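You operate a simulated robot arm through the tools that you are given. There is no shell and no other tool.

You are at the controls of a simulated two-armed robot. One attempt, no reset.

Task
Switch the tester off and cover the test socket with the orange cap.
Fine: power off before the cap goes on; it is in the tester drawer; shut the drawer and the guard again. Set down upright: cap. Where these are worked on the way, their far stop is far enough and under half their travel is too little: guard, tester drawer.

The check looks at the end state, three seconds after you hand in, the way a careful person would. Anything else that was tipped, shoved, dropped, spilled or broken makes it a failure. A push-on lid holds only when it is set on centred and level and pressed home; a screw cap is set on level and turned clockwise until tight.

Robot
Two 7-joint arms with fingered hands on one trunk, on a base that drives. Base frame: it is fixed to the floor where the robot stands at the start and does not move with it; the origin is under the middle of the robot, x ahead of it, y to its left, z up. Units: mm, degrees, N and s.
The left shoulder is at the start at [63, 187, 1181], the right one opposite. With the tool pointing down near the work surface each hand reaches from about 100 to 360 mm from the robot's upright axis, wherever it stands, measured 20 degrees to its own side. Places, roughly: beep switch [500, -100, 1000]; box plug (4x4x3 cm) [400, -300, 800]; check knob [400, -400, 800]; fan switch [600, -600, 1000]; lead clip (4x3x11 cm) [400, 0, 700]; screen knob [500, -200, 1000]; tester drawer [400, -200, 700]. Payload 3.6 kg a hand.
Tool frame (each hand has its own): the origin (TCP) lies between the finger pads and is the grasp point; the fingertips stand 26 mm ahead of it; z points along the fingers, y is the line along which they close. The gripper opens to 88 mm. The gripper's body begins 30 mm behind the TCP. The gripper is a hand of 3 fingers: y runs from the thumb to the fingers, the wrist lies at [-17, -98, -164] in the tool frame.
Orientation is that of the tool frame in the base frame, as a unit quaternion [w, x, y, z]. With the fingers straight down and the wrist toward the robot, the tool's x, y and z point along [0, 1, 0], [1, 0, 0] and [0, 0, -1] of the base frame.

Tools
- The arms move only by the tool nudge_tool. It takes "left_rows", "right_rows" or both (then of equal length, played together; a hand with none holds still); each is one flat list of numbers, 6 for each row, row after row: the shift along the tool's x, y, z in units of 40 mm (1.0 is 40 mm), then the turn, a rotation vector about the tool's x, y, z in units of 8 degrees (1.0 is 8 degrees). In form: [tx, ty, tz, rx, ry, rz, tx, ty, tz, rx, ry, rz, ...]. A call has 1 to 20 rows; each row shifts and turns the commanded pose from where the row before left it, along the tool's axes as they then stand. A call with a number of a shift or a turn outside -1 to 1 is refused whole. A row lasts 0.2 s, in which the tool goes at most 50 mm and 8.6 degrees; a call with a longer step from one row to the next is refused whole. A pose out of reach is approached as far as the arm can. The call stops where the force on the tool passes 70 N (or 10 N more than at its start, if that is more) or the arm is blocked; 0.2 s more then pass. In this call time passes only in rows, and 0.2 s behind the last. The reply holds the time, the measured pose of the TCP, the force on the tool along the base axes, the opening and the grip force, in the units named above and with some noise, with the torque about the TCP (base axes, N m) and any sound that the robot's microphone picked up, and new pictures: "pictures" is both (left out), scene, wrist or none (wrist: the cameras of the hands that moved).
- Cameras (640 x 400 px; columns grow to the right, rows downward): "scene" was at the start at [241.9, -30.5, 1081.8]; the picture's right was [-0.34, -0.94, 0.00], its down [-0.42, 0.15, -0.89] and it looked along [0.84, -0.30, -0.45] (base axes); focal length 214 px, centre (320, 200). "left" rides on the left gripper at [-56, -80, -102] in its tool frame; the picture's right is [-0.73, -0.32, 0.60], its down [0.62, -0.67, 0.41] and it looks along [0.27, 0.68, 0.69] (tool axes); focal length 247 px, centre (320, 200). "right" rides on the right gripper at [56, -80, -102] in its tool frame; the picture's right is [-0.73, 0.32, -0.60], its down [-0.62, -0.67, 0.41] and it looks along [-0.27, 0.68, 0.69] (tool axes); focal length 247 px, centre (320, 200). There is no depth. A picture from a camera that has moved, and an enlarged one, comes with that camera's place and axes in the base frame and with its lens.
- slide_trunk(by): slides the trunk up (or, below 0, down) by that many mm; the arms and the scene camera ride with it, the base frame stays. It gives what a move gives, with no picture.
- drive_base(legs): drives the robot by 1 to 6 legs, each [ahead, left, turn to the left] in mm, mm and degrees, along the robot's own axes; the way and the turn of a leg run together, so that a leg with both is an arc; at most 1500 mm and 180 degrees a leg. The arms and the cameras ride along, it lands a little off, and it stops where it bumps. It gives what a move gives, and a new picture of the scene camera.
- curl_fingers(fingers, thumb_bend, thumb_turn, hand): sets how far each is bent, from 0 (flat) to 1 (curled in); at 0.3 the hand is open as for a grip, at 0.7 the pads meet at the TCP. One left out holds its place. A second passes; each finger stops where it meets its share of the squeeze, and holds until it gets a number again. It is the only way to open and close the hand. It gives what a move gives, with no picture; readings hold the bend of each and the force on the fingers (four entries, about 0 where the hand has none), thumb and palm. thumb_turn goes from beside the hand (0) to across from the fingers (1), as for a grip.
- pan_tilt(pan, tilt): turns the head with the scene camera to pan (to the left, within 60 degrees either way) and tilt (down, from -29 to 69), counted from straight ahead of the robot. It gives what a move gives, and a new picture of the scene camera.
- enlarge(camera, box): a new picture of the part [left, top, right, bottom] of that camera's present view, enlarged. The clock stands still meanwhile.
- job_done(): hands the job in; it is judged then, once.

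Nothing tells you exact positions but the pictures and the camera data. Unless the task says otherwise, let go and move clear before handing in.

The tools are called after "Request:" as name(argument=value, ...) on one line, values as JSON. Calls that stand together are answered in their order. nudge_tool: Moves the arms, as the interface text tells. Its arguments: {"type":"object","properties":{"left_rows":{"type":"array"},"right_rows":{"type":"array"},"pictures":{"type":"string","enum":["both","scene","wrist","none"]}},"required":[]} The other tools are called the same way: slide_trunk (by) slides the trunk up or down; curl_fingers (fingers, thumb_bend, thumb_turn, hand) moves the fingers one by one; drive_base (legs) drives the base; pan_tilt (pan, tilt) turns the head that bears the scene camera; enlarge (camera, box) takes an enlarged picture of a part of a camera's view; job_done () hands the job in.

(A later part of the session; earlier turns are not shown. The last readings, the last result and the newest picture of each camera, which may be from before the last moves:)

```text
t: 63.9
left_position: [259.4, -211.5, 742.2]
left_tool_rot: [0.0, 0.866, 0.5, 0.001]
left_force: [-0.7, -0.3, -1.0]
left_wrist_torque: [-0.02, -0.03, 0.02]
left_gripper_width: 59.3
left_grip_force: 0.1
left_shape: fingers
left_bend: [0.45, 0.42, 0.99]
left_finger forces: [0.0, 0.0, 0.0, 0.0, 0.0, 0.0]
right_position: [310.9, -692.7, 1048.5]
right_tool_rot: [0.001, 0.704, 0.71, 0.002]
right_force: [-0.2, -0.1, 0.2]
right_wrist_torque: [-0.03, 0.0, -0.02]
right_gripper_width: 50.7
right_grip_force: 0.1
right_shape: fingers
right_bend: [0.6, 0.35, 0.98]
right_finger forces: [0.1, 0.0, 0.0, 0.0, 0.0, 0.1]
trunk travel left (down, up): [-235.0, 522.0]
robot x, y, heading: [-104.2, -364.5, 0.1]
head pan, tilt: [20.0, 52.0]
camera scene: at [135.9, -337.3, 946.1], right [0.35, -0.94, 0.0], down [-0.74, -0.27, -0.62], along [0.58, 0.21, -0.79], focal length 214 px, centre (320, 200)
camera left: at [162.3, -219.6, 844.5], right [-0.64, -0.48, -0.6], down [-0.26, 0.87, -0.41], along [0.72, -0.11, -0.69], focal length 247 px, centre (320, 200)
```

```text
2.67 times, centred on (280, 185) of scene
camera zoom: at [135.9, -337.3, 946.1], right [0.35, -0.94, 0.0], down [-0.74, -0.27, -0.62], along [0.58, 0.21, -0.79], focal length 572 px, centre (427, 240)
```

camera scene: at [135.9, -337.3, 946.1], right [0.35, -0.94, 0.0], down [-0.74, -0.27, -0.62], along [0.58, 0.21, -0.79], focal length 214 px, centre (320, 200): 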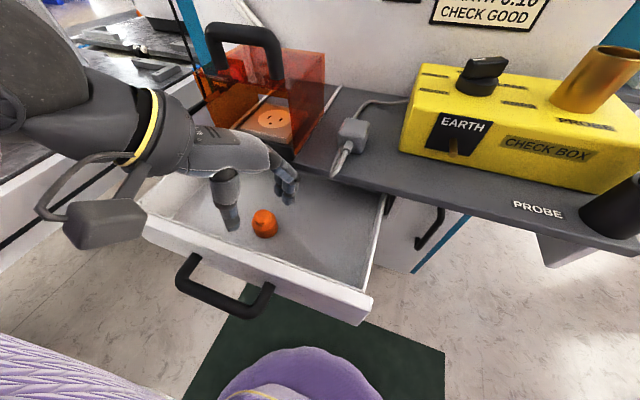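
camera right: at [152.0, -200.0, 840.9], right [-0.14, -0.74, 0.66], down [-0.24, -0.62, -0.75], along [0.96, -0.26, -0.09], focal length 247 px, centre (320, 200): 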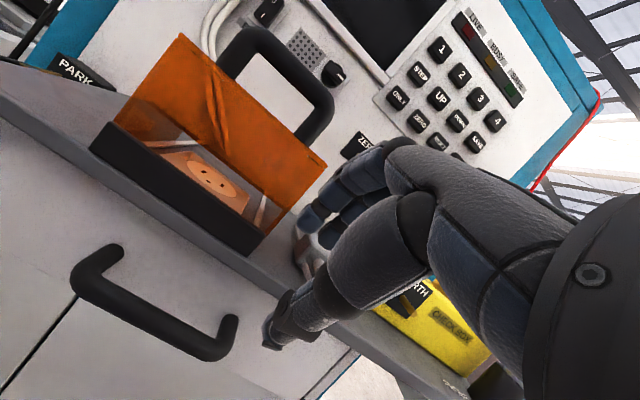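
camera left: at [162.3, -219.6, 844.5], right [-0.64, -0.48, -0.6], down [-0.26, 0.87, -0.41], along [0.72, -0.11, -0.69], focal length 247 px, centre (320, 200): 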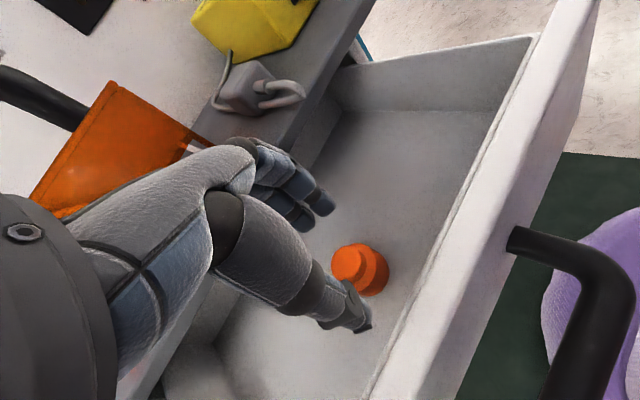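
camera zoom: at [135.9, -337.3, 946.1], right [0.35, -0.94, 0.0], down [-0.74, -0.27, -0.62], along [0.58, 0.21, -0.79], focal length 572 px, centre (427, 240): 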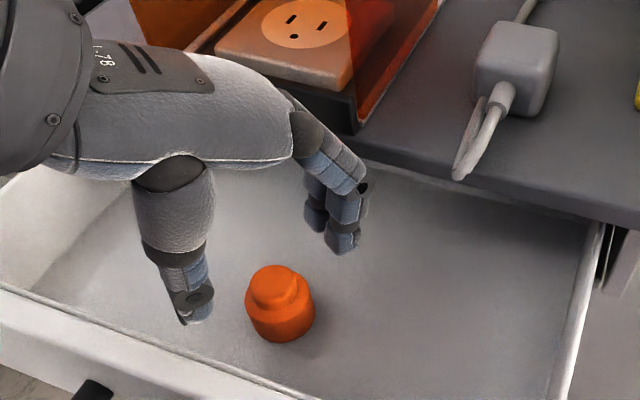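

The hand is centred over the cap to within 2–3 mm. I'll descend so the fingertips straddle its body.

Request:
nudge_tool(left_rows=[0.02, -0.07, 0.4, 0, 0, 0, 0, 0, 0.45, 0, 0, 0], pictures="both")

Request:
enlarge(camera="left", box=[220, 150, 480, 350])

Request:
enlarge(camera="scene", box=[160, 110, 400, 260])

```text
t: 64.5
left_position: [258.1, -208.7, 709.0]
left_tool_rot: [0.0, 0.866, 0.501, 0.0]
left_force: [0.5, -0.6, 0.1]
left_wrist_torque: [0.01, -0.01, -0.01]
left_gripper_width: 59.3
left_grip_force: 0.1
left_shape: fingers
left_bend: [0.45, 0.42, 0.99]
left_finger forces: [0.0, 0.0, 0.1, 0.1, 0.1, 0.0]
right_position: [310.6, -692.8, 1046.7]
right_tool_rot: [0.001, 0.704, 0.71, 0.002]
right_force: [0.7, -0.3, -0.6]
right_wrist_torque: [0.0, 0.02, -0.02]
right_gripper_width: 50.7
right_grip_force: 0.0
right_shape: fingers
right_bend: [0.6, 0.35, 0.98]
right_finger forces: [0.0, 0.0, 0.0, 0.0, 0.0, 0.1]
trunk travel left (down, up): [-235.0, 522.0]
robot x, y, heading: [-108.6, -366.0, 0.3]
head pan, tilt: [20.0, 52.0]
camera scene: at [135.9, -337.3, 946.1], right [0.35, -0.94, 0.0], down [-0.74, -0.27, -0.62], along [0.58, 0.21, -0.79], focal length 214 px, centre (320, 200)
camera left: at [160.6, -218.0, 809.6], right [-0.64, -0.48, -0.6], down [-0.26, 0.87, -0.41], along [0.72, -0.11, -0.69], focal length 247 px, centre (320, 200)
```

scene: 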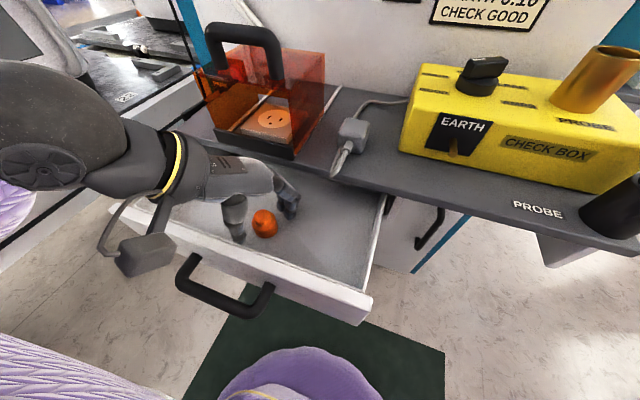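
left: 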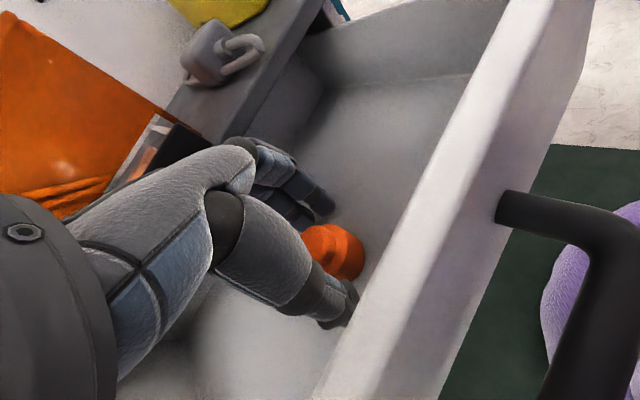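

```text
2.00 times, centred on (350, 250) of left
camera zoom: at [160.6, -218.0, 809.6], right [-0.64, -0.48, -0.6], down [-0.26, 0.87, -0.41], along [0.72, -0.11, -0.69], focal length 494 px, centre (260, 100)
```

zoom: 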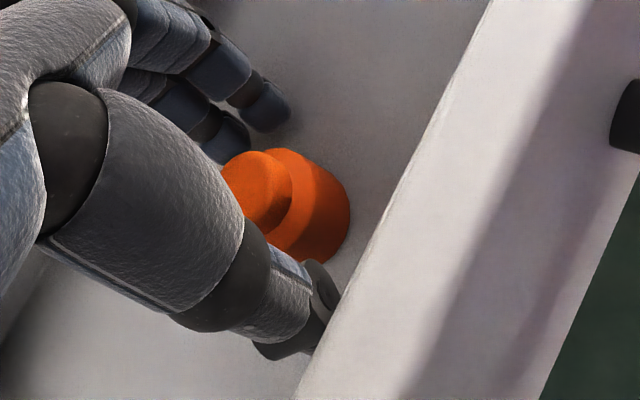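

```text
2.67 times, centred on (280, 185) of scene
camera zoom: at [135.9, -337.3, 946.1], right [0.35, -0.94, 0.0], down [-0.74, -0.27, -0.62], along [0.58, 0.21, -0.79], focal length 572 px, centre (427, 240)
```

zoom: 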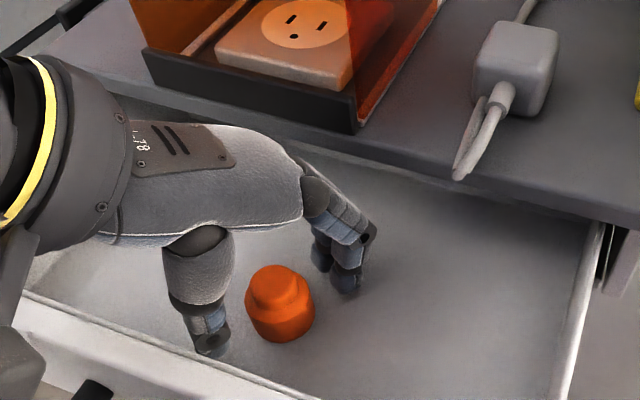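

The fingers and thumb straddle the cap evenly. I'll go down 4 mm more and close gently.

Request:
nudge_tool(left_rows=[0.01, -0.03, 0.1, 0, 0, 0], pictures="none")

Request:
curl_fingers(hand="left", fingers=0.7, thumb_bend=0.7)

Request:
enlarge(camera="left", box=[220, 150, 480, 350])

Request:
enlarge(camera="scene", box=[160, 110, 400, 260])

```text
t: 64.9
left_position: [257.1, -208.6, 703.3]
left_tool_rot: [0.0, 0.866, 0.5, 0.0]
left_force: [0.2, -0.9, -0.2]
left_wrist_torque: [0.0, 0.01, -0.01]
left_gripper_width: 59.5
left_grip_force: 0.1
left_shape: fingers
left_bend: [0.45, 0.42, 0.99]
left_finger forces: [0.0, 0.0, 0.1, 0.1, 0.0, 0.0]
right_position: [310.8, -693.7, 1048.5]
right_tool_rot: [0.002, 0.704, 0.71, 0.002]
right_force: [-0.2, -0.3, 0.1]
right_wrist_torque: [-0.03, 0.0, 0.03]
right_gripper_width: 50.7
right_grip_force: 0.0
right_shape: fingers
right_bend: [0.6, 0.35, 0.98]
right_finger forces: [0.0, 0.0, 0.0, 0.0, 0.1, 0.1]
trunk travel left (down, up): [-235.0, 522.0]
robot x, y, heading: [-107.8, -361.7, 0.3]
head pan, tilt: [20.0, 52.0]
```

```text
t: 65.9
left_position: [256.8, -209.8, 704.0]
left_tool_rot: [-0.001, 0.866, 0.499, 0.001]
left_force: [-0.1, -1.1, 1.0]
left_wrist_torque: [0.01, -0.02, 0.03]
left_gripper_width: 25.9
left_grip_force: 11.4
left_shape: fingers
left_bend: [0.63, 0.58, 1.0]
left_finger forces: [3.6, 7.6, 0.0, 0.0, 10.9, 0.0]
right_position: [311.4, -693.0, 1047.4]
right_tool_rot: [0.001, 0.704, 0.71, 0.002]
right_force: [0.2, 0.8, -0.2]
right_wrist_torque: [-0.03, -0.03, 0.0]
right_gripper_width: 50.5
right_grip_force: 0.0
right_shape: fingers
right_bend: [0.6, 0.35, 0.98]
right_finger forces: [0.0, 0.1, 0.1, 0.0, 0.0, 0.0]
trunk travel left (down, up): [-235.0, 522.0]
robot x, y, heading: [-105.5, -365.3, 0.3]
head pan, tilt: [20.0, 52.0]
```

```text
2.00 times, centred on (350, 250) of left
camera zoom: at [159.5, -217.2, 805.3], right [-0.64, -0.48, -0.6], down [-0.26, 0.87, -0.41], along [0.72, -0.11, -0.69], focal length 494 px, centre (260, 100)
```

zoom: 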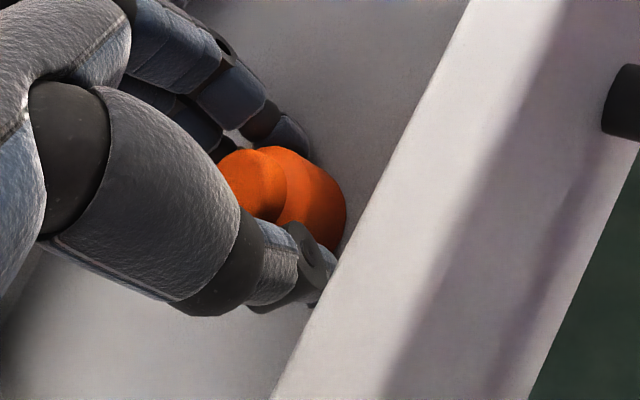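

```text
2.67 times, centred on (280, 185) of scene
camera zoom: at [135.9, -337.3, 946.1], right [0.35, -0.94, 0.0], down [-0.74, -0.27, -0.62], along [0.58, 0.21, -0.79], focal length 572 px, centre (427, 240)
```

zoom: 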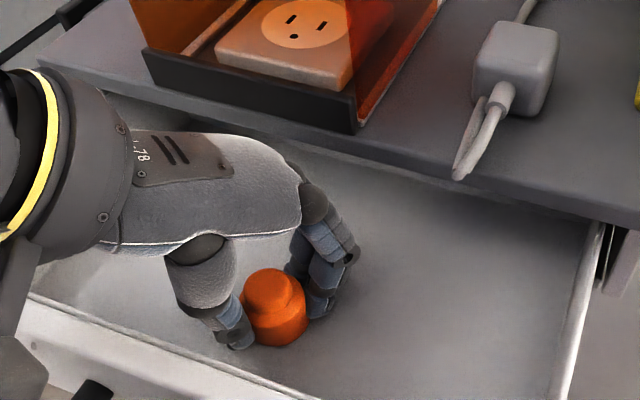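

The cap is held firmly (about 11 N) around its body. I'll lift it straight up out of the drawer with the trunk and check it comes along level.

Request:
slide_trunk(by=60)

Request:
enlarge(camera="scene", box=[160, 110, 400, 260])

Request:
enlarge(camera="left", box=[220, 150, 480, 350])

```text
t: 66.9
left_position: [257.6, -209.4, 763.9]
left_tool_rot: [0.0, 0.866, 0.5, -0.001]
left_force: [0.4, 0.6, -1.0]
left_wrist_torque: [-0.03, -0.01, 0.0]
left_gripper_width: 25.5
left_grip_force: 11.3
left_shape: fingers
left_bend: [0.63, 0.58, 1.0]
left_finger forces: [3.5, 7.7, 0.0, 0.1, 11.0, 0.0]
right_position: [312.2, -693.6, 1108.0]
right_tool_rot: [0.001, 0.704, 0.71, 0.002]
right_force: [0.4, -0.1, 0.5]
right_wrist_torque: [-0.01, 0.01, 0.03]
right_gripper_width: 50.7
right_grip_force: 0.0
right_shape: fingers
right_bend: [0.6, 0.35, 0.98]
right_finger forces: [0.1, 0.0, 0.0, 0.1, 0.0, 0.1]
trunk travel left (down, up): [-295.0, 462.0]
robot x, y, heading: [-106.1, -363.1, 0.2]
head pan, tilt: [20.0, 52.0]
```

```text
2.67 times, centred on (280, 185) of scene
camera zoom: at [125.7, -337.4, 1011.4], right [0.35, -0.94, 0.0], down [-0.74, -0.27, -0.62], along [0.58, 0.21, -0.79], focal length 572 px, centre (427, 240)
```

zoom: 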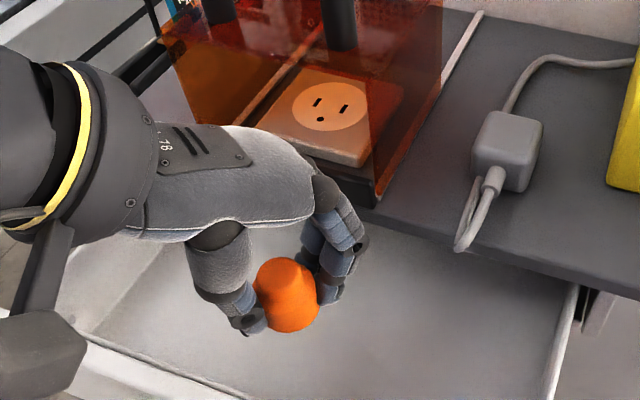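

```text
2.00 times, centred on (350, 250) of left
camera zoom: at [160.6, -216.8, 865.6], right [-0.64, -0.48, -0.6], down [-0.27, 0.87, -0.41], along [0.72, -0.11, -0.69], focal length 494 px, centre (260, 100)
```

zoom: 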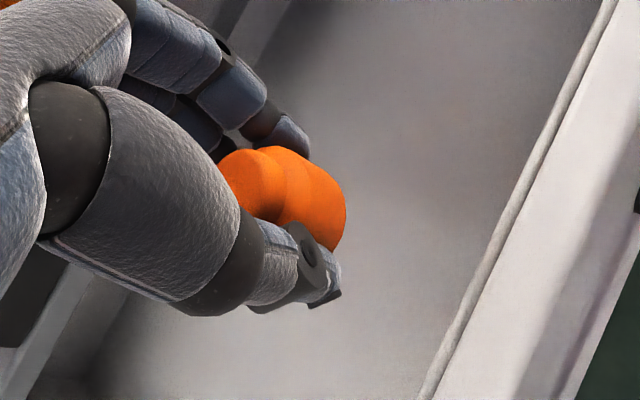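

The cap came up level in the hand. It sits about 2–3 mm toward the thumb from the TCP. I'll raise it higher and shift the robot left, to see whether I can park the cap on the free shelf area left of the guard.

Request:
slide_trunk(by=90)

Request:
drive_base(legs=[[0, 130, 0]])

```text
t: 68.1
left_position: [256.2, -207.7, 855.1]
left_tool_rot: [0.0, 0.866, 0.5, -0.001]
left_force: [0.1, 0.0, -0.6]
left_wrist_torque: [0.02, 0.01, -0.02]
left_gripper_width: 25.8
left_grip_force: 10.8
left_shape: fingers
left_bend: [0.63, 0.58, 1.0]
left_finger forces: [3.5, 7.7, 0.0, 0.0, 10.9, 0.0]
right_position: [310.7, -692.9, 1197.7]
right_tool_rot: [0.001, 0.704, 0.71, 0.003]
right_force: [-0.9, 0.4, 0.1]
right_wrist_torque: [-0.01, -0.03, 0.0]
right_gripper_width: 50.7
right_grip_force: 0.0
right_shape: fingers
right_bend: [0.6, 0.35, 0.98]
right_finger forces: [0.0, 0.0, 0.0, 0.1, 0.0, 0.0]
trunk travel left (down, up): [-385.0, 372.0]
robot x, y, heading: [-107.3, -365.1, 0.2]
head pan, tilt: [20.0, 52.0]
```

```text
t: 69.4
left_position: [257.7, -80.5, 854.4]
left_tool_rot: [0.001, 0.867, 0.499, -0.001]
left_force: [-0.4, 0.7, -0.8]
left_wrist_torque: [0.02, 0.03, -0.03]
left_gripper_width: 25.7
left_grip_force: 10.7
left_shape: fingers
left_bend: [0.63, 0.58, 1.0]
left_finger forces: [3.5, 7.7, 0.0, 0.0, 11.0, 0.0]
right_position: [309.1, -564.2, 1197.9]
right_tool_rot: [0.002, 0.705, 0.71, 0.003]
right_force: [0.3, -0.4, 0.3]
right_wrist_torque: [-0.03, 0.01, 0.03]
right_gripper_width: 50.7
right_grip_force: 0.1
right_shape: fingers
right_bend: [0.6, 0.35, 0.98]
right_finger forces: [0.1, 0.0, 0.0, 0.0, 0.0, 0.0]
trunk travel left (down, up): [-385.0, 372.0]
robot x, y, heading: [-108.1, -235.6, 0.2]
head pan, tilt: [20.0, 52.0]
camera scene: at [112.0, -209.0, 1108.5], right [0.35, -0.94, 0.0], down [-0.74, -0.27, -0.62], along [0.58, 0.21, -0.79], focal length 214 px, centre (320, 200)
```

scene: 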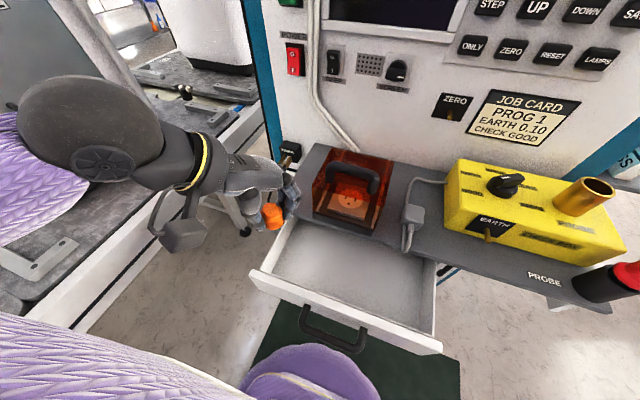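

I'll turn the hand to zero yaw, so its fingers stay clear of the guard's side, and extend forward to test the reach over the shelf.

Request:
nudge_tool(left_rows=[0, 0, 0, 0, 0, -0.9375, 0, 0, 0, 0, 0, -0.9375, 0, 0, 0, 0, 0, -0.9375, 0, 0, 0, 0, 0, -0.9375, 0, 0.5, 0, 0, 0, 0, 0, 0.5, 0, 0, 0, 0, 0, 0.5, 0, 0, 0, 0], pictures="both")

```text
t: 71.0
left_position: [319.1, -80.8, 854.5]
left_tool_rot: [0.0, 0.708, 0.706, -0.001]
left_force: [0.6, 0.2, 0.1]
left_wrist_torque: [0.03, 0.01, 0.02]
left_gripper_width: 25.5
left_grip_force: 11.3
left_shape: fingers
left_bend: [0.63, 0.59, 1.0]
left_finger forces: [3.4, 7.8, 0.1, 0.0, 11.0, 0.0]
right_position: [310.0, -566.1, 1198.1]
right_tool_rot: [0.002, 0.704, 0.71, 0.003]
right_force: [0.8, -0.7, 0.9]
right_wrist_torque: [0.0, 0.01, 0.03]
right_gripper_width: 50.7
right_grip_force: 0.0
right_shape: fingers
right_bend: [0.6, 0.35, 0.98]
right_finger forces: [0.1, 0.1, 0.0, 0.1, 0.0, 0.1]
trunk travel left (down, up): [-385.0, 372.0]
robot x, y, heading: [-107.0, -240.3, 0.4]
head pan, tilt: [20.0, 52.0]
camera scene: at [112.4, -210.7, 1108.4], right [0.35, -0.94, 0.0], down [-0.74, -0.27, -0.62], along [0.58, 0.21, -0.79], focal length 214 px, centre (320, 200)
camera left: at [238.1, -136.9, 955.8], right [-0.32, -0.73, -0.6], down [-0.67, 0.62, -0.41], along [0.67, 0.27, -0.69], focal length 247 px, centre (320, 200)
```

scene: 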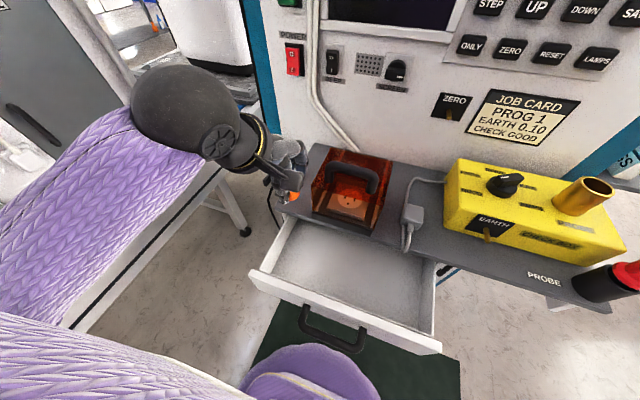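
left: 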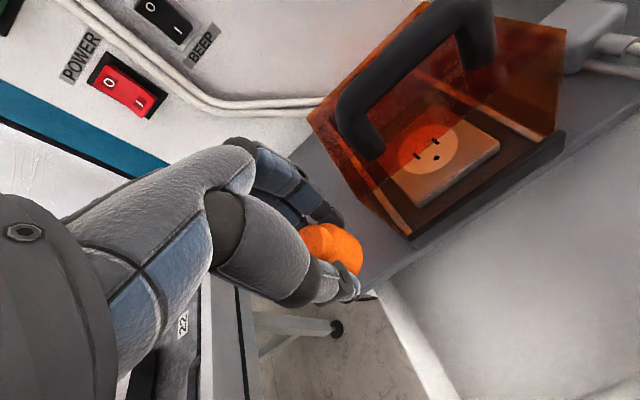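

The reach is fine there (TCP at [319, −81, 854]). I'll look closely at the shelf's left edge and the free space before going further.

Request:
enlarge(camera="left", box=[240, 120, 480, 320])

Request:
enlarge(camera="scene", box=[240, 120, 400, 240])

```text
2.00 times, centred on (360, 220) of left
camera zoom: at [238.1, -136.9, 955.8], right [-0.32, -0.73, -0.6], down [-0.67, 0.62, -0.41], along [0.67, 0.27, -0.69], focal length 494 px, centre (240, 160)
```

zoom: 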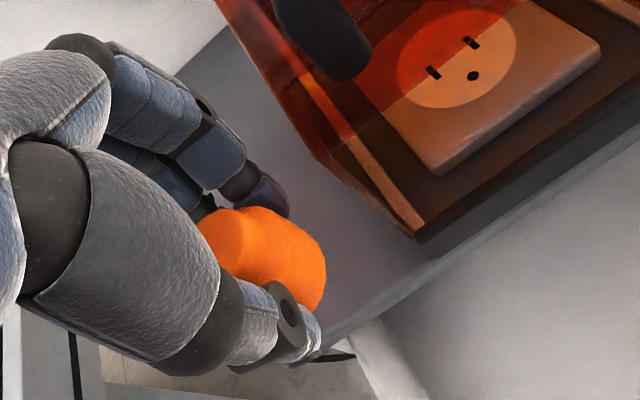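

```text
3.33 times, centred on (320, 180) of scene
camera zoom: at [112.4, -210.7, 1108.4], right [0.35, -0.94, 0.0], down [-0.74, -0.27, -0.62], along [0.58, 0.21, -0.79], focal length 715 px, centre (320, 267)
```

zoom: 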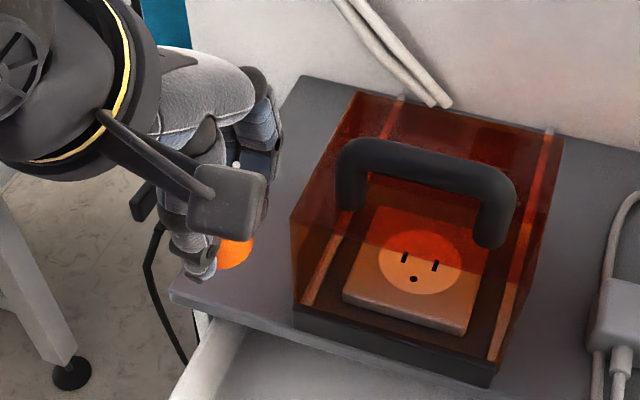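

The free shelf area is x 320–540 and y −115..−39. I'll go 36 mm further forward to x≈355, y≈−77 and lower with the trunk to just above the shelf.

Request:
nudge_tool(left_rows=[0.08, 0.45, 0, 0, 0, 0, 0, 0.45, 0, 0, 0, 0], pictures="none")

Request:
slide_trunk(by=-55)

Request:
enlarge(camera="left", box=[200, 120, 440, 320])

Request:
enlarge(camera="scene", box=[240, 100, 400, 220])

```text
t: 71.6
left_position: [353.5, -77.8, 853.9]
left_tool_rot: [0.0, 0.708, 0.707, 0.0]
left_force: [0.2, 0.4, -0.6]
left_wrist_torque: [-0.02, 0.01, -0.03]
left_gripper_width: 25.5
left_grip_force: 11.6
left_shape: fingers
left_bend: [0.63, 0.59, 1.0]
left_finger forces: [3.3, 7.7, 0.0, 0.0, 10.9, 0.0]
right_position: [309.7, -566.3, 1198.8]
right_tool_rot: [0.001, 0.705, 0.709, 0.003]
right_force: [1.5, -0.5, 0.0]
right_wrist_torque: [0.02, 0.0, 0.0]
right_gripper_width: 50.8
right_grip_force: 0.1
right_shape: fingers
right_bend: [0.6, 0.35, 0.98]
right_finger forces: [0.1, 0.0, 0.1, 0.0, 0.0, 0.1]
trunk travel left (down, up): [-385.0, 372.0]
robot x, y, heading: [-105.7, -237.4, 0.1]
head pan, tilt: [20.0, 52.0]
```

```text
t: 72.5
left_position: [352.6, -78.2, 799.2]
left_tool_rot: [0.0, 0.707, 0.707, -0.001]
left_force: [0.1, -0.2, 0.0]
left_wrist_torque: [-0.03, 0.0, 0.0]
left_gripper_width: 25.8
left_grip_force: 11.2
left_shape: fingers
left_bend: [0.63, 0.59, 1.0]
left_finger forces: [3.4, 7.8, 0.1, 0.1, 10.9, 0.1]
right_position: [309.7, -565.3, 1143.1]
right_tool_rot: [0.002, 0.705, 0.71, 0.003]
right_force: [-0.5, -0.1, 0.1]
right_wrist_torque: [-0.02, -0.04, 0.0]
right_gripper_width: 50.5
right_grip_force: 0.0
right_shape: fingers
right_bend: [0.6, 0.35, 0.98]
right_finger forces: [0.0, 0.0, 0.0, 0.1, 0.1, 0.0]
trunk travel left (down, up): [-330.0, 427.0]
robot x, y, heading: [-104.2, -236.7, 0.1]
head pan, tilt: [20.0, 52.0]
```

```text
2.00 times, centred on (320, 220) of left
camera zoom: at [272.9, -134.2, 901.4], right [-0.32, -0.73, -0.6], down [-0.66, 0.62, -0.41], along [0.68, 0.27, -0.69], focal length 494 px, centre (320, 160)
```

zoom: 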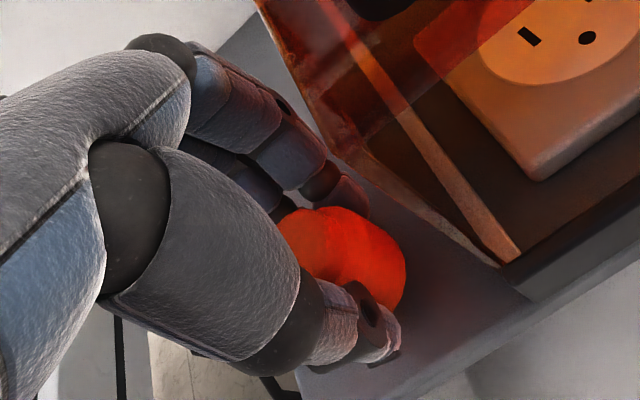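

```text
3.33 times, centred on (320, 160) of scene
camera zoom: at [118.9, -210.6, 1049.7], right [0.35, -0.94, 0.0], down [-0.74, -0.27, -0.62], along [0.58, 0.21, -0.79], focal length 715 px, centre (320, 333)
```

zoom: 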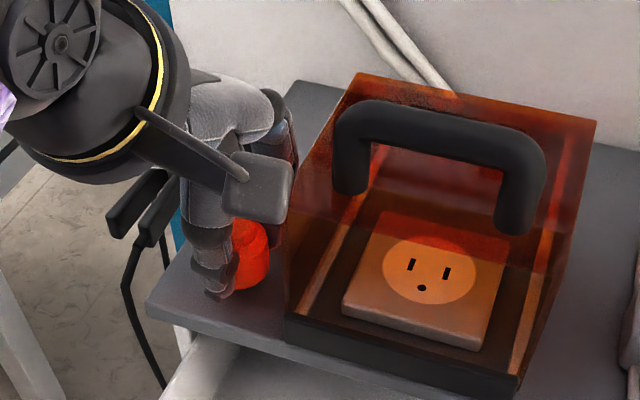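

The cap is about 14 mm above the shelf at [350, −78], clear of the guard's side. I'll lower it in small steps until it touches.

Request:
nudge_tool(left_rows=[0, 0, 0.1, 0, 0, 0, 0, 0, 0.1, 0, 0, 0, 0, 0, 0.08, 0, 0, 0], pictures="none")

Request:
enlarge(camera="left", box=[200, 120, 440, 320])

Request:
enlarge(camera="scene", box=[260, 130, 360, 205])

```text
t: 73.3
left_position: [353.6, -78.4, 788.9]
left_tool_rot: [0.001, 0.708, 0.707, 0.001]
left_force: [-1.1, 0.6, 7.2]
left_wrist_torque: [0.01, 0.05, -0.02]
left_gripper_width: 25.7
left_grip_force: 11.6
left_shape: fingers
left_bend: [0.63, 0.59, 1.0]
left_finger forces: [3.3, 8.3, 0.0, 0.0, 11.9, 0.1]
right_position: [308.7, -565.9, 1143.9]
right_tool_rot: [0.001, 0.705, 0.709, 0.003]
right_force: [-0.8, -0.5, 0.6]
right_wrist_torque: [0.02, -0.01, 0.03]
right_gripper_width: 50.6
right_grip_force: 0.1
right_shape: fingers
right_bend: [0.6, 0.35, 0.98]
right_finger forces: [0.0, 0.0, 0.1, 0.0, 0.0, 0.0]
trunk travel left (down, up): [-330.0, 427.0]
robot x, y, heading: [-109.3, -243.4, 0.4]
head pan, tilt: [20.0, 52.0]
```

```text
2.00 times, centred on (320, 220) of left
camera zoom: at [272.9, -134.4, 890.9], right [-0.32, -0.73, -0.6], down [-0.66, 0.62, -0.41], along [0.68, 0.27, -0.69], focal length 494 px, centre (320, 160)
```

zoom: 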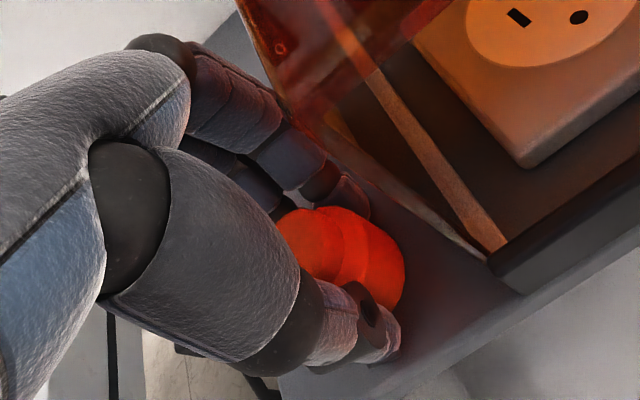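

```text
5.33 times, centred on (310, 168) of scene
camera zoom: at [118.7, -210.8, 1049.8], right [0.35, -0.94, 0.0], down [-0.74, -0.27, -0.62], along [0.58, 0.21, -0.79], focal length 1144 px, centre (373, 373)
```

zoom: 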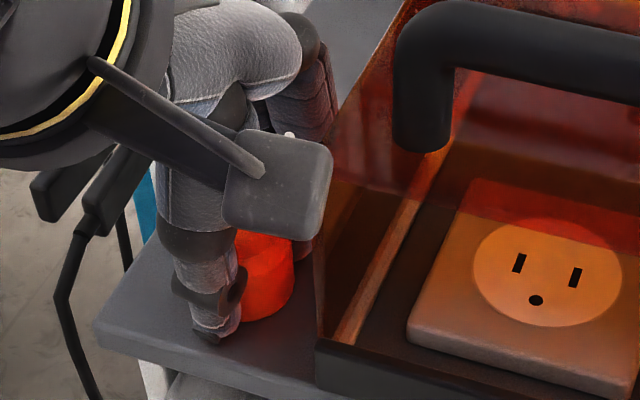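

The cap is standing on the shelf (7 N of contact). I'll open the hand and lift away straight up.

Request:
curl_fingers(hand="left", fingers=0.47, thumb_bend=0.42)

Request:
nudge_tool(left_rows=[0, 0, -0.4, 0, 0, 0, 0, 0, -0.6, 0, 0, 0], pictures="none")

Request:
enlarge(camera="left", box=[200, 120, 440, 320])

Request:
enlarge(camera="scene", box=[240, 100, 400, 220])

```text
t: 74.3
left_position: [353.1, -77.7, 789.5]
left_tool_rot: [0.001, 0.708, 0.706, 0.001]
left_force: [-2.3, 0.0, 9.7]
left_wrist_torque: [0.02, -0.25, -0.02]
left_gripper_width: 54.2
left_grip_force: 5.2
left_shape: fingers
left_bend: [0.48, 0.42, 0.99]
left_finger forces: [4.5, 5.1, 0.1, 0.1, 0.1, 0.0]
right_position: [309.2, -565.3, 1142.6]
right_tool_rot: [0.003, 0.705, 0.71, 0.003]
right_force: [0.3, -0.1, 0.0]
right_wrist_torque: [0.05, 0.02, 0.0]
right_gripper_width: 50.5
right_grip_force: 0.0
right_shape: fingers
right_bend: [0.6, 0.35, 0.98]
right_finger forces: [0.1, 0.0, 0.1, 0.0, 0.0, 0.0]
trunk travel left (down, up): [-330.0, 427.0]
robot x, y, heading: [-110.6, -237.3, 0.1]
head pan, tilt: [20.0, 52.0]
```

```text
t: 74.9
left_position: [351.1, -77.4, 827.8]
left_tool_rot: [0.0, 0.707, 0.707, -0.001]
left_force: [0.3, -0.3, -0.8]
left_wrist_torque: [-0.02, 0.0, 0.01]
left_gripper_width: 56.4
left_grip_force: 0.1
left_shape: fingers
left_bend: [0.47, 0.42, 0.99]
left_finger forces: [0.0, 0.0, 0.0, 0.0, 0.0, 0.0]
right_position: [309.7, -565.0, 1143.0]
right_tool_rot: [0.001, 0.705, 0.71, 0.002]
right_force: [-0.7, 0.7, 1.3]
right_wrist_torque: [0.02, 0.0, -0.02]
right_gripper_width: 50.7
right_grip_force: 0.0
right_shape: fingers
right_bend: [0.6, 0.35, 0.98]
right_finger forces: [0.0, 0.0, 0.0, 0.1, 0.0, 0.0]
trunk travel left (down, up): [-330.0, 427.0]
robot x, y, heading: [-107.9, -235.2, 0.3]
head pan, tilt: [20.0, 52.0]
```

```text
2.00 times, centred on (320, 220) of left
camera zoom: at [271.4, -133.2, 930.3], right [-0.32, -0.73, -0.6], down [-0.66, 0.62, -0.41], along [0.67, 0.27, -0.69], focal length 494 px, centre (320, 160)
```

zoom: 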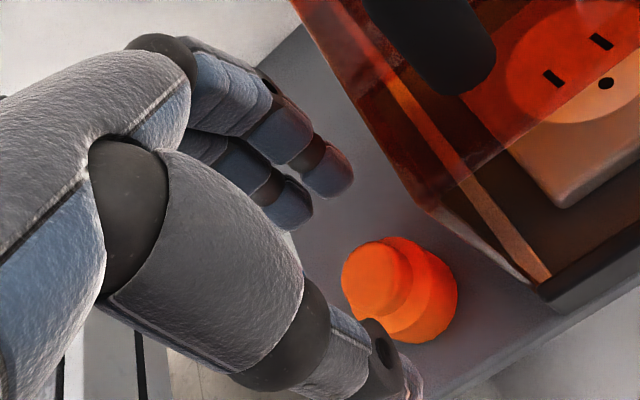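

```text
3.33 times, centred on (320, 160) of scene
camera zoom: at [119.5, -210.6, 1049.5], right [0.35, -0.94, 0.0], down [-0.74, -0.27, -0.62], along [0.58, 0.21, -0.79], focal length 715 px, centre (320, 333)
```

zoom: 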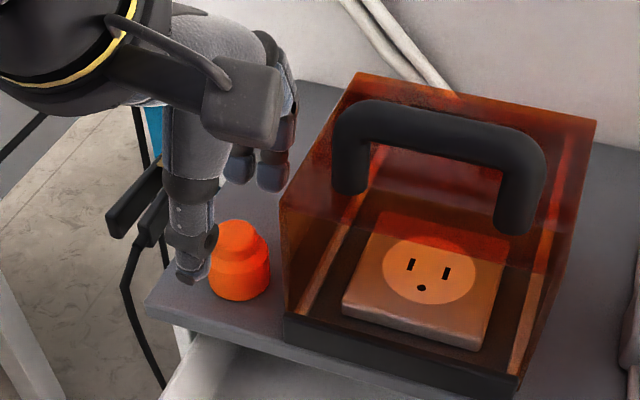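

The cap stands upright on the shelf at about [351, −78]. Next I'll close the drawer. I'll lift the left hand, back off and go right, and come down in front of the handle so the closed fist can push the bar.

Request:
nudge_tool(left_rows=[0, 0, -0.8, 0, 0, 0, 0, 0, -0.8, 0, 0, 0], pictures="none")

Request:
drive_base(legs=[[-115, 0, 0], [0, -133, 0]])

Request:
curl_fingers(hand="left", fingers=0.72, thumb_bend=0.7)

```text
t: 75.5
left_position: [351.7, -79.5, 893.5]
left_tool_rot: [0.0, 0.708, 0.707, 0.0]
left_force: [-0.5, 0.0, 0.1]
left_wrist_torque: [-0.01, 0.05, -0.01]
left_gripper_width: 56.6
left_grip_force: 0.0
left_shape: fingers
left_bend: [0.47, 0.42, 0.99]
left_finger forces: [0.0, 0.0, 0.1, 0.0, 0.1, 0.0]
right_position: [309.8, -566.6, 1143.7]
right_tool_rot: [0.002, 0.705, 0.71, 0.002]
right_force: [-1.3, 0.8, -0.5]
right_wrist_torque: [0.0, 0.0, -0.01]
right_gripper_width: 50.5
right_grip_force: 0.1
right_shape: fingers
right_bend: [0.6, 0.35, 0.98]
right_finger forces: [0.1, 0.0, 0.0, 0.1, 0.0, 0.0]
trunk travel left (down, up): [-330.0, 427.0]
robot x, y, heading: [-106.2, -236.3, 0.4]
head pan, tilt: [20.0, 52.0]
```

```text
t: 77.7
left_position: [234.7, -210.7, 891.9]
left_tool_rot: [0.0, 0.707, 0.707, 0.0]
left_force: [-0.2, -0.4, 0.3]
left_wrist_torque: [0.0, -0.02, 0.03]
left_gripper_width: 56.6
left_grip_force: 0.1
left_shape: fingers
left_bend: [0.47, 0.42, 0.99]
left_finger forces: [0.0, 0.0, 0.1, 0.1, 0.1, 0.0]
right_position: [191.8, -699.4, 1144.1]
right_tool_rot: [0.002, 0.705, 0.71, 0.003]
right_force: [-0.5, -0.6, -0.5]
right_wrist_torque: [0.04, 0.04, 0.01]
right_gripper_width: 50.4
right_grip_force: 0.1
right_shape: fingers
right_bend: [0.6, 0.35, 0.98]
right_finger forces: [0.0, 0.1, 0.0, 0.0, 0.1, 0.1]
trunk travel left (down, up): [-330.0, 427.0]
robot x, y, heading: [-225.6, -368.8, 0.2]
head pan, tilt: [20.0, 52.0]
camera scene: at [1.4, -342.6, 1049.6], right [0.35, -0.94, 0.0], down [-0.74, -0.27, -0.62], along [0.58, 0.21, -0.79], focal length 214 px, centre (320, 200)
```

scene: 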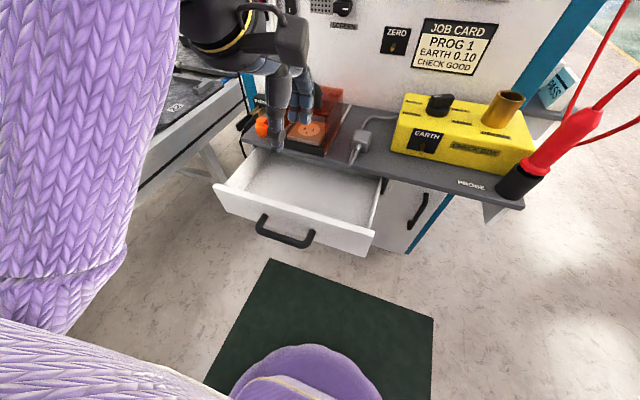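

```text
t: 78.7
left_position: [234.6, -210.5, 892.7]
left_tool_rot: [0.0, 0.707, 0.707, 0.0]
left_force: [-0.2, 0.4, 0.0]
left_wrist_torque: [0.0, 0.0, -0.02]
left_gripper_width: 1.2
left_grip_force: 0.1
left_shape: fingers
left_bend: [0.72, 0.7, 1.0]
left_finger forces: [0.1, 0.0, 0.1, 0.0, 0.0, 0.0]
right_position: [193.1, -696.4, 1143.0]
right_tool_rot: [0.002, 0.704, 0.71, 0.002]
right_force: [-0.1, -1.5, 0.2]
right_wrist_torque: [-0.01, -0.01, 0.0]
right_gripper_width: 50.7
right_grip_force: 0.1
right_shape: fingers
right_bend: [0.6, 0.35, 0.98]
right_finger forces: [0.1, 0.0, 0.1, 0.1, 0.0, 0.1]
trunk travel left (down, up): [-330.0, 427.0]
robot x, y, heading: [-223.4, -366.1, 0.4]
head pan, tilt: [20.0, 52.0]
```

The fist is closed above the drawer. I'll bring it back and down over the drawer front to just in front of the handle, staying above the front wall until it is past it.

Request:
nudge_tool(left_rows=[0, -0.62, 0.75, 0, 0, 0, 0, -0.62, 0.75, 0, 0, 0, 0, -0.62, 0.75, 0, 0, 0, 0, -0.9, 0, 0, 0, 0, 0, -0.9, 0, 0, 0, 0], pictures="scene")

```text
t: 79.8
left_position: [88.7, -210.3, 803.6]
left_tool_rot: [0.001, 0.707, 0.707, 0.0]
left_force: [0.5, -0.4, -0.3]
left_wrist_torque: [0.01, -0.02, 0.02]
left_gripper_width: 0.7
left_grip_force: 0.0
left_shape: fingers
left_bend: [0.72, 0.7, 1.0]
left_finger forces: [0.0, 0.0, 0.0, 0.0, 0.1, 0.0]
right_position: [190.5, -697.2, 1142.7]
right_tool_rot: [0.002, 0.704, 0.711, 0.003]
right_force: [-0.9, -0.3, 0.1]
right_wrist_torque: [-0.04, 0.01, -0.02]
right_gripper_width: 50.5
right_grip_force: 0.0
right_shape: fingers
right_bend: [0.6, 0.35, 0.98]
right_finger forces: [0.1, 0.0, 0.0, 0.0, 0.1, 0.1]
trunk travel left (down, up): [-330.0, 427.0]
robot x, y, heading: [-222.1, -369.5, 0.1]
head pan, tilt: [20.0, 52.0]
camera scene: at [0.9, -341.2, 1049.7], right [0.35, -0.94, 0.0], down [-0.74, -0.27, -0.62], along [0.58, 0.21, -0.79], focal length 214 px, centre (320, 200)
```

scene: 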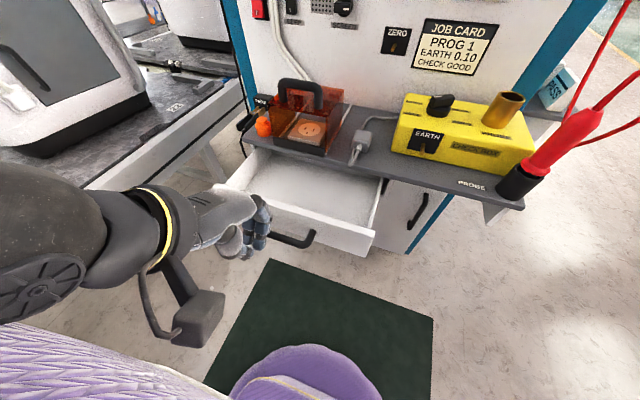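

The fist is in front of the handle at x≈89. I'll back it off a few mm more, then lower the trunk to bring the knuckles to the bar's height.

Request:
nudge_tool(left_rows=[0, -0.3, 0, 0, 0, 0], pictures="none")

Request:
slide_trunk(by=-142)

Request:
pan_tilt(pan=20, tilt=45)

Request:
enlarge(camera="scene", box=[140, 110, 400, 290])

```text
t: 80.2
left_position: [76.3, -211.0, 802.4]
left_tool_rot: [0.001, 0.707, 0.707, -0.001]
left_force: [-0.3, 0.0, 1.4]
left_wrist_torque: [0.0, -0.01, -0.05]
left_gripper_width: 1.0
left_grip_force: 0.0
left_shape: fingers
left_bend: [0.72, 0.7, 1.0]
left_finger forces: [0.0, 0.0, 0.0, 0.0, 0.0, 0.1]
right_position: [190.7, -697.0, 1143.1]
right_tool_rot: [0.001, 0.704, 0.71, 0.003]
right_force: [0.2, -0.3, 0.6]
right_wrist_torque: [-0.03, 0.0, 0.02]
right_gripper_width: 50.7
right_grip_force: 0.0
right_shape: fingers
right_bend: [0.6, 0.35, 0.98]
right_finger forces: [0.0, 0.0, 0.1, 0.0, 0.0, 0.1]
trunk travel left (down, up): [-330.0, 427.0]
robot x, y, heading: [-226.0, -368.6, 0.3]
head pan, tilt: [20.0, 52.0]
```

```text
t: 81.9
left_position: [82.2, -193.2, 654.5]
left_tool_rot: [-0.015, 0.702, 0.712, 0.016]
left_force: [0.4, 0.8, -0.5]
left_wrist_torque: [-0.02, -0.02, -0.02]
left_gripper_width: 1.0
left_grip_force: 0.1
left_shape: fingers
left_bend: [0.72, 0.7, 1.0]
left_finger forces: [0.2, 0.1, 0.0, 0.0, 0.0, 0.1]
right_position: [192.6, -696.6, 1001.4]
right_tool_rot: [0.002, 0.704, 0.711, 0.002]
right_force: [0.3, 0.5, -0.3]
right_wrist_torque: [-0.01, 0.01, 0.02]
right_gripper_width: 50.3
right_grip_force: 0.0
right_shape: fingers
right_bend: [0.6, 0.35, 0.98]
right_finger forces: [0.0, 0.0, 0.0, 0.0, 0.1, 0.1]
trunk travel left (down, up): [-188.0, 569.0]
robot x, y, heading: [-223.2, -368.2, 0.2]
head pan, tilt: [20.0, 52.0]
```

```text
t: 82.6
left_position: [82.2, -192.1, 653.0]
left_tool_rot: [-0.016, 0.703, 0.711, 0.017]
left_force: [0.3, 0.9, 0.6]
left_wrist_torque: [-0.04, -0.01, 0.01]
left_gripper_width: 0.9
left_grip_force: 0.0
left_shape: fingers
left_bend: [0.72, 0.7, 1.0]
left_finger forces: [0.0, 0.0, 0.0, 0.1, 0.0, 0.0]
right_position: [192.8, -695.9, 1000.6]
right_tool_rot: [0.001, 0.705, 0.71, 0.003]
right_force: [-0.4, -0.7, 0.6]
right_wrist_torque: [0.01, -0.07, 0.0]
right_gripper_width: 50.5
right_grip_force: 0.0
right_shape: fingers
right_bend: [0.6, 0.35, 0.98]
right_finger forces: [0.0, 0.0, 0.0, 0.0, 0.0, 0.0]
trunk travel left (down, up): [-188.0, 569.0]
robot x, y, heading: [-221.2, -370.0, 0.1]
head pan, tilt: [20.0, 45.0]
camera scene: at [32.5, -338.9, 904.0], right [0.35, -0.94, 0.0], down [-0.66, -0.24, -0.71], along [0.66, 0.24, -0.71], focal length 214 px, centre (320, 200)
```

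scene: 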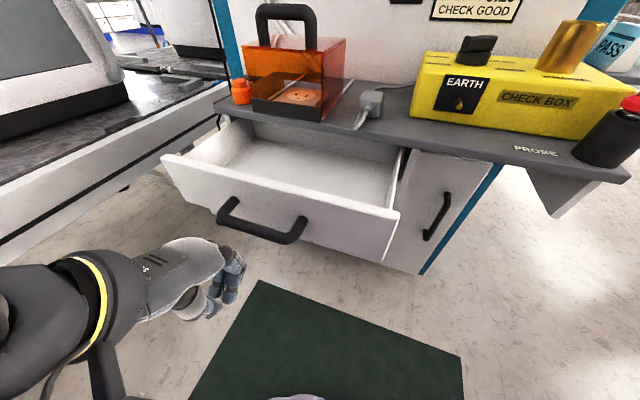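

```text
2.22 times, centred on (270, 200) of scene
camera zoom: at [32.5, -338.9, 904.0], right [0.35, -0.94, 0.0], down [-0.66, -0.24, -0.71], along [0.66, 0.24, -0.71], focal length 477 px, centre (431, 200)
```

zoom: 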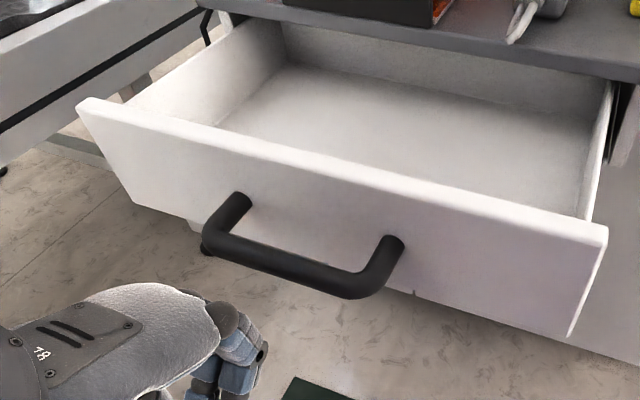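

The fist's finger backs (x≈TCP+42, z≈658–706) face the handle bar at z≈693, and the bar is now at x≈153. I'll drive forward to push the drawer most of the way in.

Request:
drive_base(legs=[[140, 0, 0]])

Request:
enlarge(camera="scene", box=[140, 110, 400, 290])

```text
t: 83.9
left_position: [220.8, -192.7, 653.7]
left_tool_rot: [-0.016, 0.703, 0.711, 0.015]
left_force: [-0.1, -0.4, 0.8]
left_wrist_torque: [0.03, 0.03, 0.0]
left_gripper_width: 0.7
left_grip_force: 0.1
left_shape: fingers
left_bend: [0.72, 0.7, 1.0]
left_finger forces: [0.1, 0.0, 0.0, 0.0, 0.0, 0.1]
right_position: [332.3, -697.5, 999.7]
right_tool_rot: [0.001, 0.705, 0.709, 0.002]
right_force: [0.3, -0.7, -0.4]
right_wrist_torque: [-0.02, 0.02, -0.01]
right_gripper_width: 50.4
right_grip_force: 0.1
right_shape: fingers
right_bend: [0.6, 0.35, 0.98]
right_finger forces: [0.0, 0.0, 0.0, 0.1, 0.1, 0.0]
trunk travel left (down, up): [-188.0, 569.0]
robot x, y, heading: [-83.1, -366.8, 0.1]
head pan, tilt: [20.0, 45.0]
camera scene: at [173.3, -339.1, 903.8], right [0.34, -0.94, 0.0], down [-0.66, -0.24, -0.71], along [0.66, 0.24, -0.71], focal length 214 px, centre (320, 200)
```

scene: 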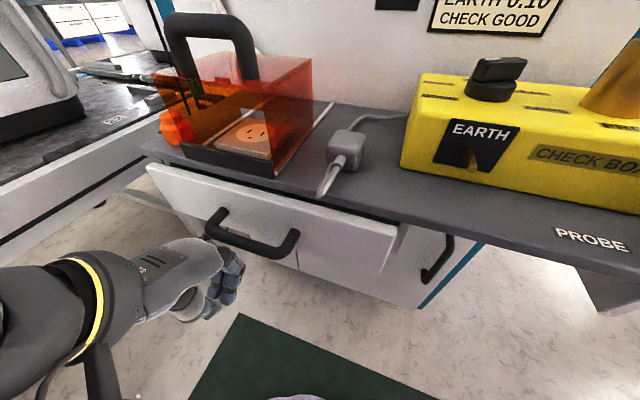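

```text
2.22 times, centred on (270, 200) of scene
camera zoom: at [173.3, -339.1, 903.8], right [0.34, -0.94, 0.0], down [-0.66, -0.24, -0.71], along [0.66, 0.24, -0.71], focal length 477 px, centre (431, 200)
```

zoom: 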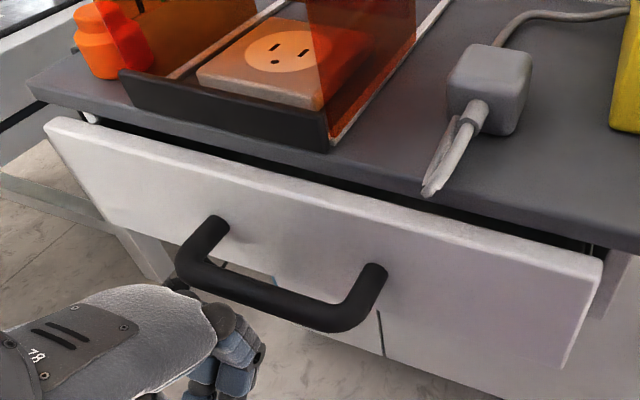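

The drawer has moved in and is nearly shut, with about 30 mm left. I'll push on in smaller drives.

Request:
drive_base(legs=[[28, 0, 0]])

Request:
enlarge(camera="scene", box=[140, 110, 400, 290])

```text
t: 84.8
left_position: [249.6, -190.5, 653.5]
left_tool_rot: [-0.018, 0.703, 0.71, 0.016]
left_force: [0.0, -0.5, 0.7]
left_wrist_torque: [0.0, 0.0, -0.01]
left_gripper_width: 0.6
left_grip_force: 0.1
left_shape: fingers
left_bend: [0.72, 0.7, 1.0]
left_finger forces: [0.0, 0.0, 0.0, 0.0, 0.0, 0.0]
right_position: [361.2, -698.2, 1000.0]
right_tool_rot: [0.001, 0.705, 0.709, 0.003]
right_force: [0.4, 0.5, 0.5]
right_wrist_torque: [-0.05, 0.02, -0.02]
right_gripper_width: 50.7
right_grip_force: 0.0
right_shape: fingers
right_bend: [0.6, 0.35, 0.98]
right_finger forces: [0.1, 0.1, 0.0, 0.0, 0.0, 0.0]
trunk travel left (down, up): [-188.0, 569.0]
robot x, y, heading: [-54.1, -365.6, -0.0]
head pan, tilt: [20.0, 45.0]
camera scene: at [201.8, -339.0, 903.8], right [0.34, -0.94, 0.0], down [-0.66, -0.24, -0.71], along [0.66, 0.24, -0.71], focal length 214 px, centre (320, 200)
```

scene: 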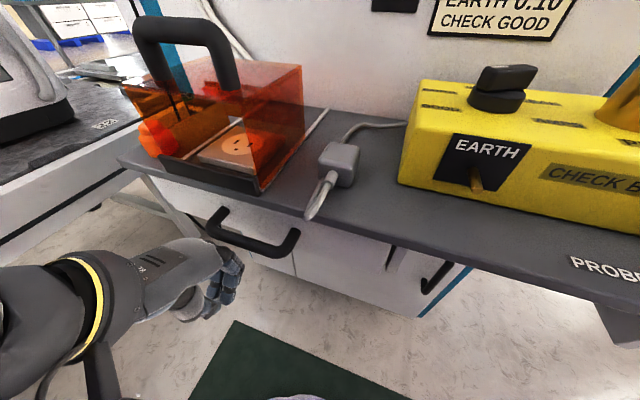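

```text
2.22 times, centred on (270, 200) of scene
camera zoom: at [201.8, -339.0, 903.8], right [0.34, -0.94, 0.0], down [-0.66, -0.24, -0.71], along [0.66, 0.24, -0.71], focal length 477 px, centre (431, 200)
```

zoom: 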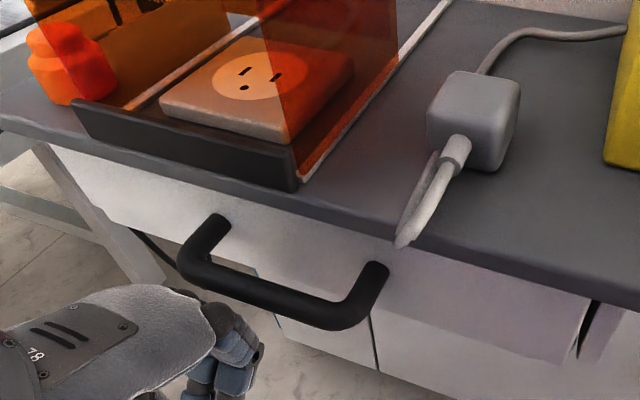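

The drawer is flush or nearly so. I'll push another few mm until I feel the stop.

Request:
drive_base(legs=[[10, 0, 0]])

Request:
enlarge(camera="scene", box=[140, 110, 400, 290])

```text
t: 85.5
left_position: [257.3, -190.1, 654.1]
left_tool_rot: [-0.018, 0.704, 0.71, 0.016]
left_force: [-14.1, 0.8, -2.0]
left_wrist_torque: [-0.09, -0.54, 0.07]
left_gripper_width: 0.4
left_grip_force: 6.7
left_shape: fingers
left_bend: [0.72, 0.7, 1.0]
left_finger forces: [2.6, 10.7, 0.0, 0.1, 0.0, 0.1]
right_position: [368.8, -697.2, 1001.2]
right_tool_rot: [0.002, 0.705, 0.709, 0.003]
right_force: [0.2, 0.7, 1.0]
right_wrist_torque: [0.0, -0.01, 0.03]
right_gripper_width: 50.7
right_grip_force: 0.1
right_shape: fingers
right_bend: [0.6, 0.35, 0.98]
right_finger forces: [0.1, 0.0, 0.0, 0.0, 0.1, 0.0]
trunk travel left (down, up): [-188.0, 569.0]
robot x, y, heading: [-43.0, -370.4, 0.2]
head pan, tilt: [20.0, 45.0]
camera scene: at [210.3, -338.8, 904.2], right [0.34, -0.94, 0.0], down [-0.66, -0.24, -0.71], along [0.66, 0.24, -0.71], focal length 214 px, centre (320, 200)
```

scene: 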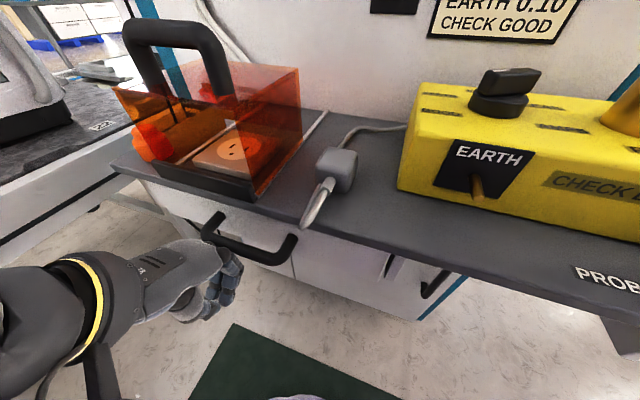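

```text
2.22 times, centred on (270, 200) of scene
camera zoom: at [210.3, -338.8, 904.2], right [0.34, -0.94, 0.0], down [-0.66, -0.24, -0.71], along [0.66, 0.24, -0.71], focal length 477 px, centre (431, 200)
```

zoom: 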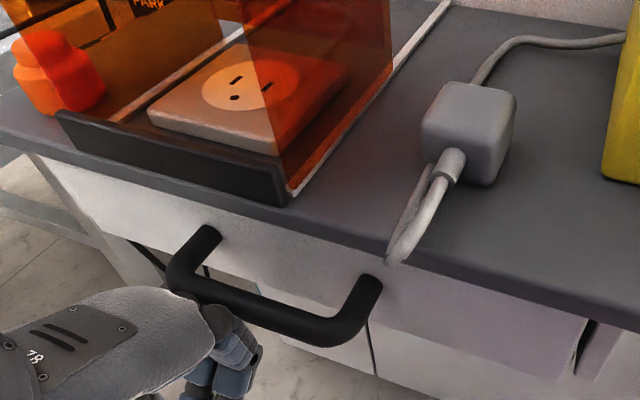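

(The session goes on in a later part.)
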